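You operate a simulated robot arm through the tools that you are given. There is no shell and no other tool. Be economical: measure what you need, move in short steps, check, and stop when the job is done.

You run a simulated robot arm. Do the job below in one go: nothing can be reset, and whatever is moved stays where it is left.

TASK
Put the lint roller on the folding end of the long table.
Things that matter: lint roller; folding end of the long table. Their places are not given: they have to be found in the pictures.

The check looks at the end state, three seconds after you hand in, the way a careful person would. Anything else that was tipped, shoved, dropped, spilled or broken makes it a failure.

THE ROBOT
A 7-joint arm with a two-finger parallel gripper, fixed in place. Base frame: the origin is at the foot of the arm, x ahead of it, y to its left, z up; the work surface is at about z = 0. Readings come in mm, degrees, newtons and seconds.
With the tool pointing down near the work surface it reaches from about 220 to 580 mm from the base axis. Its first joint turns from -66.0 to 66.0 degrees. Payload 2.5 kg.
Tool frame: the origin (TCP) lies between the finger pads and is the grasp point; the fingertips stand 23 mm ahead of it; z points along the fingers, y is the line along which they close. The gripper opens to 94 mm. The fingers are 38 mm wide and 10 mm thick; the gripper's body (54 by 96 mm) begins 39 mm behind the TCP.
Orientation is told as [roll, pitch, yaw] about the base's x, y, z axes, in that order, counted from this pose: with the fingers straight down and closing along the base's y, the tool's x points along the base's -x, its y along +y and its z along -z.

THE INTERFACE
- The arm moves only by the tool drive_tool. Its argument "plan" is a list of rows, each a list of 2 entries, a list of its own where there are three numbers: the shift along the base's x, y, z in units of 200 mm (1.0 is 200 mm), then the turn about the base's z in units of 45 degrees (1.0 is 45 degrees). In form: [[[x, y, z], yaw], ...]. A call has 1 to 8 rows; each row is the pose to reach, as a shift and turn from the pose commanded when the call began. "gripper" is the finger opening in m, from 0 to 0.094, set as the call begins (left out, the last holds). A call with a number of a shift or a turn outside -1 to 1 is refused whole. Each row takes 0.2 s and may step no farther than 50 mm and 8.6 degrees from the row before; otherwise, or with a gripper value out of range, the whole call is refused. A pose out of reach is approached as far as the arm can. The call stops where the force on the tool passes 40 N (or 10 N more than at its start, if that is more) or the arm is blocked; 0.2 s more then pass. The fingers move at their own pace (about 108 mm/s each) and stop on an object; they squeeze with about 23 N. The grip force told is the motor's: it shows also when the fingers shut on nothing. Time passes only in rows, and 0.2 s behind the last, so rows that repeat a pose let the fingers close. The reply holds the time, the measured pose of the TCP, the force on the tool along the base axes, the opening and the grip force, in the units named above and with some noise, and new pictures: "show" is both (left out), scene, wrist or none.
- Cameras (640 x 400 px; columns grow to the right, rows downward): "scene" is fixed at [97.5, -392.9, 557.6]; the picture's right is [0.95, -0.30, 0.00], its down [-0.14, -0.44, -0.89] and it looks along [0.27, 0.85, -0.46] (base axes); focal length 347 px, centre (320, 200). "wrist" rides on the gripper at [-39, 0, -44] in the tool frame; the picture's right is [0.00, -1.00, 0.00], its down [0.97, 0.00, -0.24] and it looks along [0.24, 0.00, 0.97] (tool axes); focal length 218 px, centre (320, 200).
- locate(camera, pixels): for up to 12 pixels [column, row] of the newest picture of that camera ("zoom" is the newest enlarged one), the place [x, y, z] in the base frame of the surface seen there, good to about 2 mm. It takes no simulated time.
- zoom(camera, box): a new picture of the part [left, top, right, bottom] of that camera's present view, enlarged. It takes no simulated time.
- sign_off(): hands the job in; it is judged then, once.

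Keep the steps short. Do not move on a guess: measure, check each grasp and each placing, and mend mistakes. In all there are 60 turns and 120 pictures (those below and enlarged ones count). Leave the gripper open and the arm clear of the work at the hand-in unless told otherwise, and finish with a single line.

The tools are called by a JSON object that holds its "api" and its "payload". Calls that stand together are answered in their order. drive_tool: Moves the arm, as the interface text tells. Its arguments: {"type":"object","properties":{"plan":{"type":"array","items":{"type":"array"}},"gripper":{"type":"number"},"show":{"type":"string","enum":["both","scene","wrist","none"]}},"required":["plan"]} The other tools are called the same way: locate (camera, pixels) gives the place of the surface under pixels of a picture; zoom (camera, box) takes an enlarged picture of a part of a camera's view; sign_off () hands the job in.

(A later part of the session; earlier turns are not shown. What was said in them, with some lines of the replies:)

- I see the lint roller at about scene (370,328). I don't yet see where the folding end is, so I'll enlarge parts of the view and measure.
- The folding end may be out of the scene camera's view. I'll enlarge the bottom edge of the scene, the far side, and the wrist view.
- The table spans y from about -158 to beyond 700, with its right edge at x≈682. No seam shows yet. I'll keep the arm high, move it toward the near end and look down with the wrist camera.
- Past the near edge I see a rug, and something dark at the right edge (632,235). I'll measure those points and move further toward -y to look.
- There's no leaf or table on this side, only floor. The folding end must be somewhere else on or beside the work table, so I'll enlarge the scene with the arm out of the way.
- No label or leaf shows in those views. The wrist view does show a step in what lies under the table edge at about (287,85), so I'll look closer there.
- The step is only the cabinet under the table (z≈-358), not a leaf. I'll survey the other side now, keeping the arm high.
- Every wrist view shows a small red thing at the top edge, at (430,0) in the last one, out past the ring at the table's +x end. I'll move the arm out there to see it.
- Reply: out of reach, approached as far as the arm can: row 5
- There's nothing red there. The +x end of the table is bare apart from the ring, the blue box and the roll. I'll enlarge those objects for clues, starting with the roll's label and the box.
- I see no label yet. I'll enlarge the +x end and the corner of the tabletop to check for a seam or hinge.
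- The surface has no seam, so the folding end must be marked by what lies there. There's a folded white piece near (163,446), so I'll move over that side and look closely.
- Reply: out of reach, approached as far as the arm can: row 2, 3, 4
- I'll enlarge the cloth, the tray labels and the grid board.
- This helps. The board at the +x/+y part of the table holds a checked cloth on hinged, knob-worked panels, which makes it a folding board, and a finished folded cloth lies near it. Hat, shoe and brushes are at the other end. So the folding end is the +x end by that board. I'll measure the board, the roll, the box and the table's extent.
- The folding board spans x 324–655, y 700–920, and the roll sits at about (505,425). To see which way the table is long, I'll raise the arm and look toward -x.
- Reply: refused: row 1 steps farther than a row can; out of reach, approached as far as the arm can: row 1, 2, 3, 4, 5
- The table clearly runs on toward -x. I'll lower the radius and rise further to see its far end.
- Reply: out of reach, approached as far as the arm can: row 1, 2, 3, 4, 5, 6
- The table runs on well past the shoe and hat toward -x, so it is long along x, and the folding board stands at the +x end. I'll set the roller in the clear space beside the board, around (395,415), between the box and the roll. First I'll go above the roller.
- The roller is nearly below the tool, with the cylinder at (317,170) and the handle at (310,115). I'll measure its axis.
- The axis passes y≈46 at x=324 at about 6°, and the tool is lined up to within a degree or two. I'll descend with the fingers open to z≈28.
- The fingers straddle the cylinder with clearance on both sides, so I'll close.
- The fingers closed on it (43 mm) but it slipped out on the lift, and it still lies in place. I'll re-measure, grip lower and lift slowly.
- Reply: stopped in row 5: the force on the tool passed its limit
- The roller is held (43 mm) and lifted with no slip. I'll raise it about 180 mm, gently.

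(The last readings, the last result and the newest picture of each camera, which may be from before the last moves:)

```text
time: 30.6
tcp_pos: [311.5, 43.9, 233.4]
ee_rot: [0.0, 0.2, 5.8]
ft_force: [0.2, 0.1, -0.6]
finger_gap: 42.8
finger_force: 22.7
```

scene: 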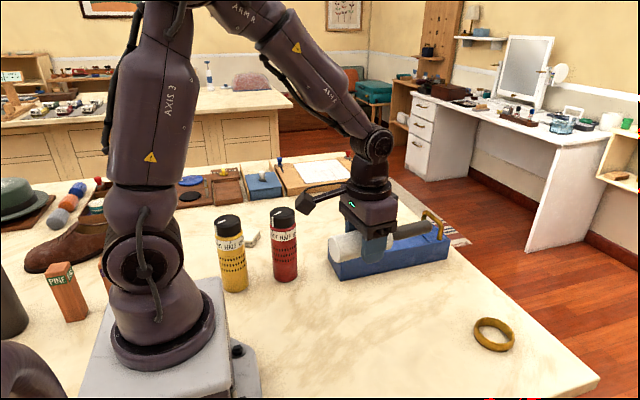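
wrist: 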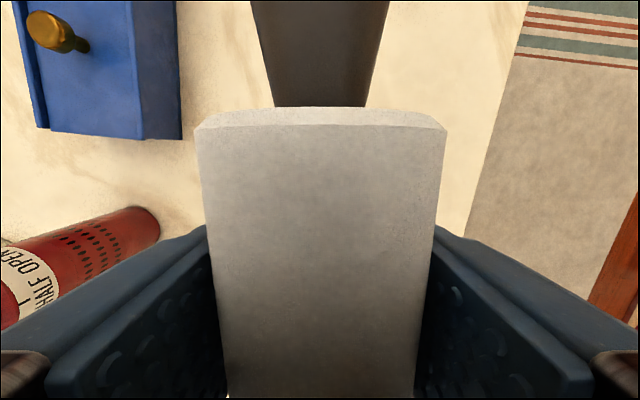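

The grip is steady. I'll carry it at this height to above (400,400), turning 46° on the way so the handle points outward between the roll and the board.

{"api": "drive_tool", "payload": {"plan": [[[0.04, 0.16, 0], 0.1], [[0.09, 0.34, 0], 0.2], [[0.14, 0.54, 0], 0.3], [[0.18, 0.72, 0], 0.4], [[0.22, 0.89, 0], 0.5], [[0.22, 0.89, 0], 0.5]], "show": "none"}}

{"api": "drive_tool", "payload": {"plan": [[[0.04, 0.16, 0], 0.1], [[0.09, 0.34, 0], 0.2], [[0.14, 0.54, 0], 0.3], [[0.18, 0.72, 0], 0.4], [[0.22, 0.89, 0], 0.5], [[0.22, 0.89, 0], 0.5]], "show": "both"}}

```text
time: 32.0
tcp_pos: [360.9, 222.6, 233.7]
ee_rot: [0.0, 0.0, 28.5]
ft_force: [-0.3, 0.4, -0.7]
finger_gap: 42.6
finger_force: 22.7
```

```text
time: 33.5
tcp_pos: [399.8, 403.9, 233.1]
ee_rot: [0.0, 0.1, 51.0]
ft_force: [0.7, 0.4, -0.8]
finger_gap: 42.8
finger_force: 23.0
```

scene: 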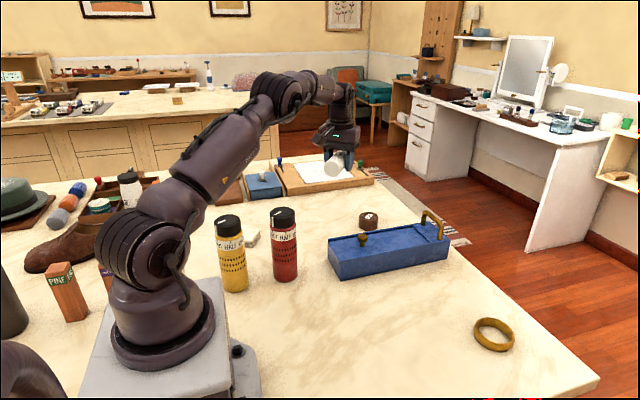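
wrist: 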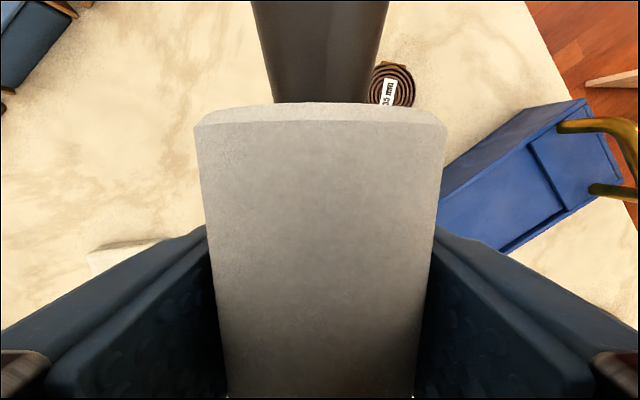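

It's in position above the gap. The roll is to the right of the handle and the box further right. I'll lower to z≈55 and check clearances.

{"api": "drive_tool", "payload": {"plan": [[[-0.005, 0, -0.18], 0], [[-0.01, 0, -0.36], 0], [[-0.02, 0.0, -0.54], 0], [[-0.02, 0.0, -0.7], 0], [[-0.02, 0.0, -0.82], 0], [[-0.02, 0.0, -0.9], 0], [[-0.02, 0.0, -0.9], 0]], "show": "both"}}

```text
time: 35.0
tcp_pos: [396.4, 398.1, 53.1]
ee_rot: [0.0, 0.0, 50.7]
ft_force: [-0.5, -0.6, -0.6]
finger_gap: 42.7
finger_force: 23.1
```

scene: 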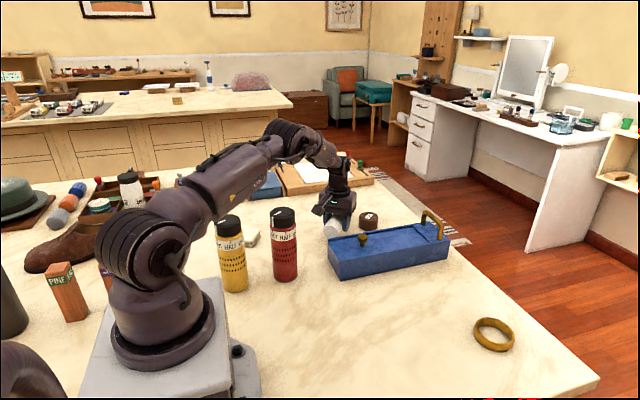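
wrist: 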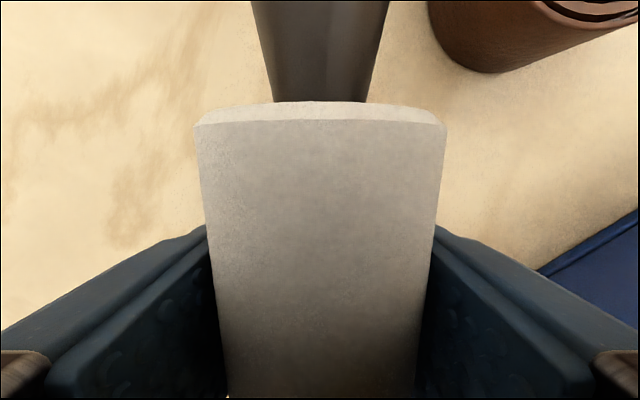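

The handle is clear of the roll and the box is to the right. I'll check those distances, then lower slowly until contact.

{"api": "locate", "payload": {"camera": "wrist", "pixels": [[490, 72], [435, 30], [560, 265], [640, 215], [380, 20]]}}

{"api": "drive_tool", "payload": {"plan": [[[0, 0, -0.05], 0], [[0, 0, -0.09], 0], [[0, 0, -0.12], 0], [[0, 0, -0.135], 0], [[0, 0, -0.145], 0], [[0, 0, -0.15], 0], [[0, 0, -0.15], 0]], "show": "both"}}

```text
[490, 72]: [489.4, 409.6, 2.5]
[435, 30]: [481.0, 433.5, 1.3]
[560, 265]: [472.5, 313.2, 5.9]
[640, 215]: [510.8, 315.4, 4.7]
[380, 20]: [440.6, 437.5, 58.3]
```

```text
time: 36.6
tcp_pos: [395.5, 400.3, 23.4]
ee_rot: [0.0, 0.0, 50.7]
ft_force: [-0.4, -1.3, 3.1]
finger_gap: 42.6
finger_force: 22.7
```

scene: 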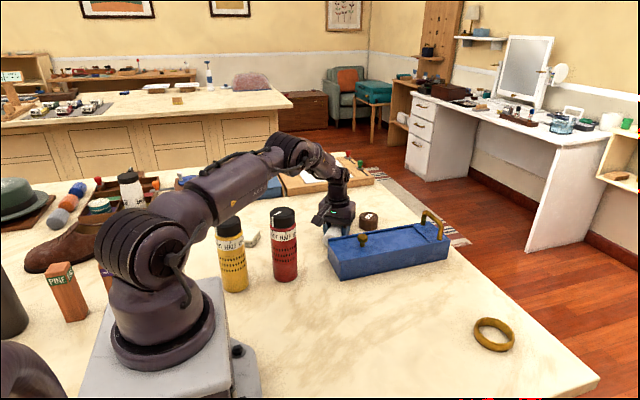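
wrist: 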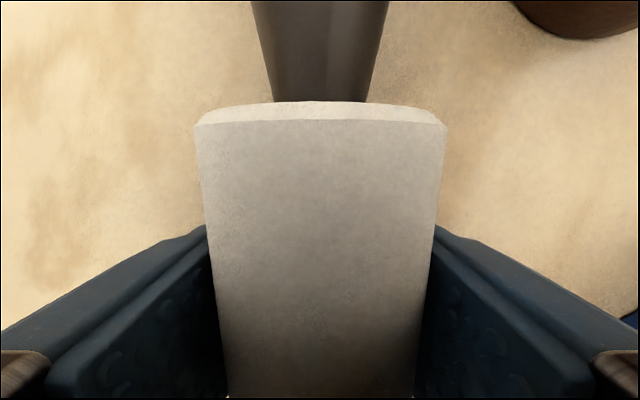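

Light contact at z≈23, the same height as when it was grasped. I'll open partway to 64 mm, hold, and then rise straight up.

{"api": "drive_tool", "payload": {"plan": [[[0, 0, 0], 0], [[0, 0, 0], 0], [[0, 0, 0], 0]], "gripper": 0.064, "show": "wrist"}}

{"api": "drive_tool", "payload": {"plan": [[[0, 0, 0.08], 0], [[0, 0, 0.2], 0], [[0, 0, 0.4], 0], [[0, 0, 0.6], 0], [[-0.1, -0.1, 0.8], 0], [[-0.2, -0.2, 0.95], 0], [[-0.2, -0.2, 0.95], 0]], "show": "both"}}

```text
time: 37.5
tcp_pos: [396.8, 400.0, 23.5]
ee_rot: [0.0, 0.1, 50.8]
ft_force: [0.3, 1.3, 2.8]
finger_gap: 64.0
finger_force: 0.1
```

wrist: 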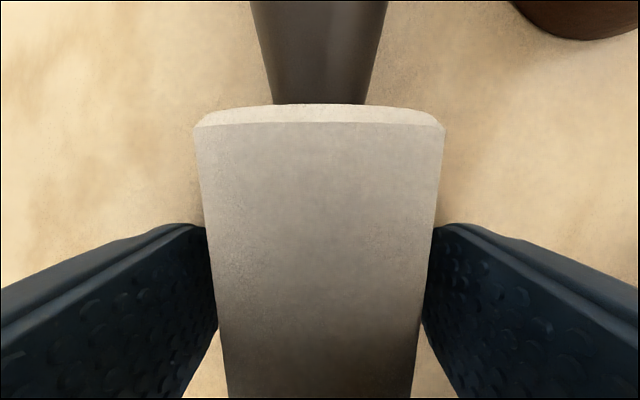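

```text
time: 39.0
tcp_pos: [356.9, 359.5, 214.3]
ee_rot: [0.0, -0.1, 50.8]
ft_force: [0.7, 0.0, -0.4]
finger_gap: 64.0
finger_force: 0.0
```

scene: 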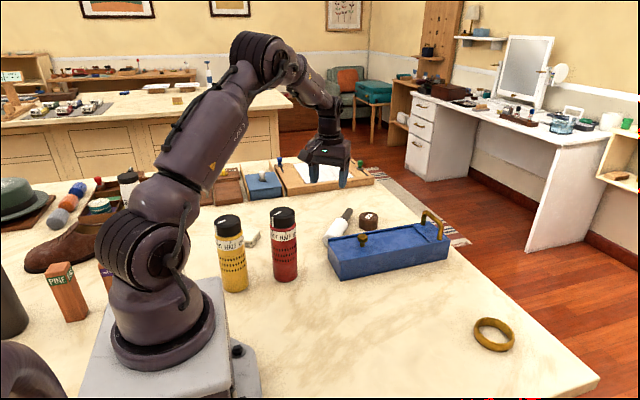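
wrist: 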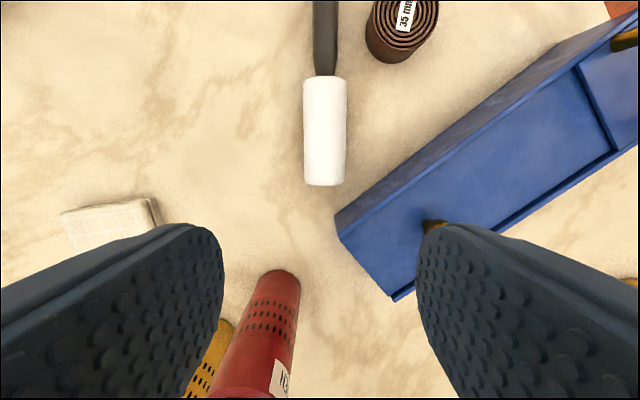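

The roller lies at rest on the table in the gap by the folding board, touching neither the roll nor the box. I'll open fully, draw the arm up and away, and check once more.

{"api": "drive_tool", "payload": {"plan": [[[-0.05, -0.1, 0.2], 0], [[-0.1, -0.2, 0.4], 0], [[-0.15, -0.3, 0.6], 0], [[-0.15, -0.3, 0.7], 0], [[-0.15, -0.3, 0.7], 0], [[-0.15, -0.3, 0.7], 0]], "gripper": 0.094, "show": "both"}}

{"api": "zoom", "payload": {"camera": "scene", "box": [200, 140, 480, 300]}}

{"api": "locate", "payload": {"camera": "scene", "pixels": [[335, 232], [347, 214], [369, 216], [390, 240]]}}

```text
time: 40.5
tcp_pos: [326.3, 298.6, 353.6]
ee_rot: [0.1, 0.1, 50.9]
ft_force: [-0.2, -0.2, 0.5]
finger_gap: 93.9
finger_force: 0.0
```

scene: 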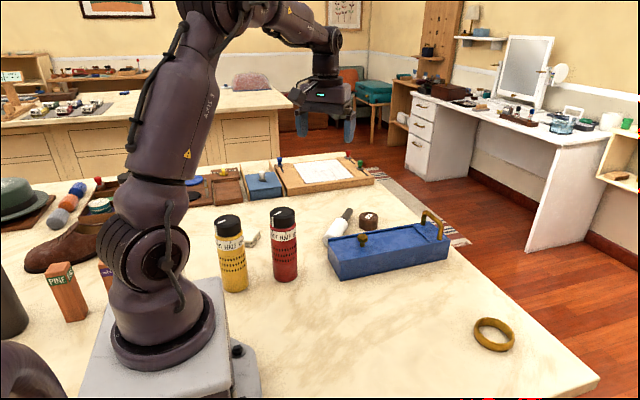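
wrist: 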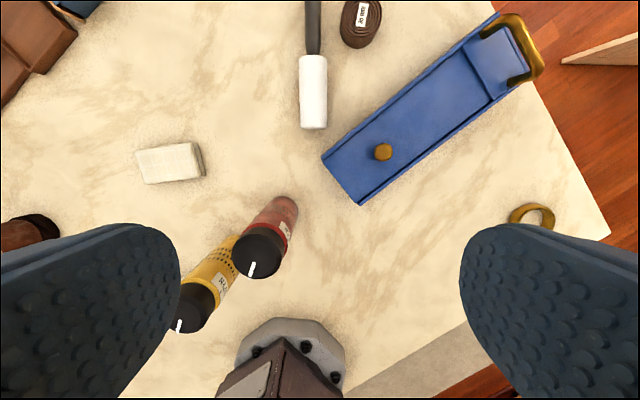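

```text
2.29 times, centred on (340, 220) of scene
```

zoom: 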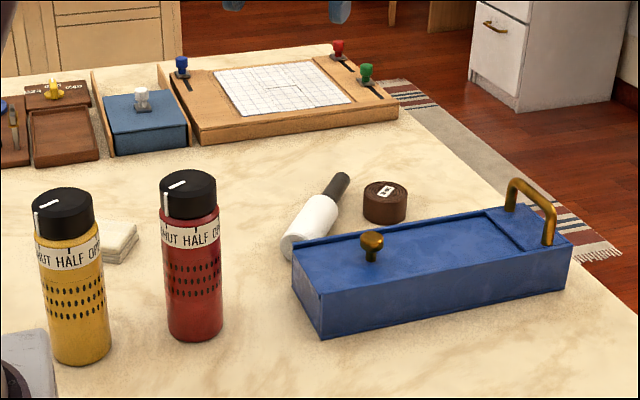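

```text
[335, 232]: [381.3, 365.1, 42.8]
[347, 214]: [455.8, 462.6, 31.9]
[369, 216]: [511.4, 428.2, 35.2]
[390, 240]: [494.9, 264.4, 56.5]
```

The roller is lying still beside the folding board. Nothing else has moved, the gripper is open and the arm is clear, so I'm handing in.

{"api": "sign_off", "payload": {}}

```text
The job is handed in.
```

I put the lint roller down at about (420, 430), just in front of the folding board; no end of the table is marked, so I took the end with that board to be the folding end.
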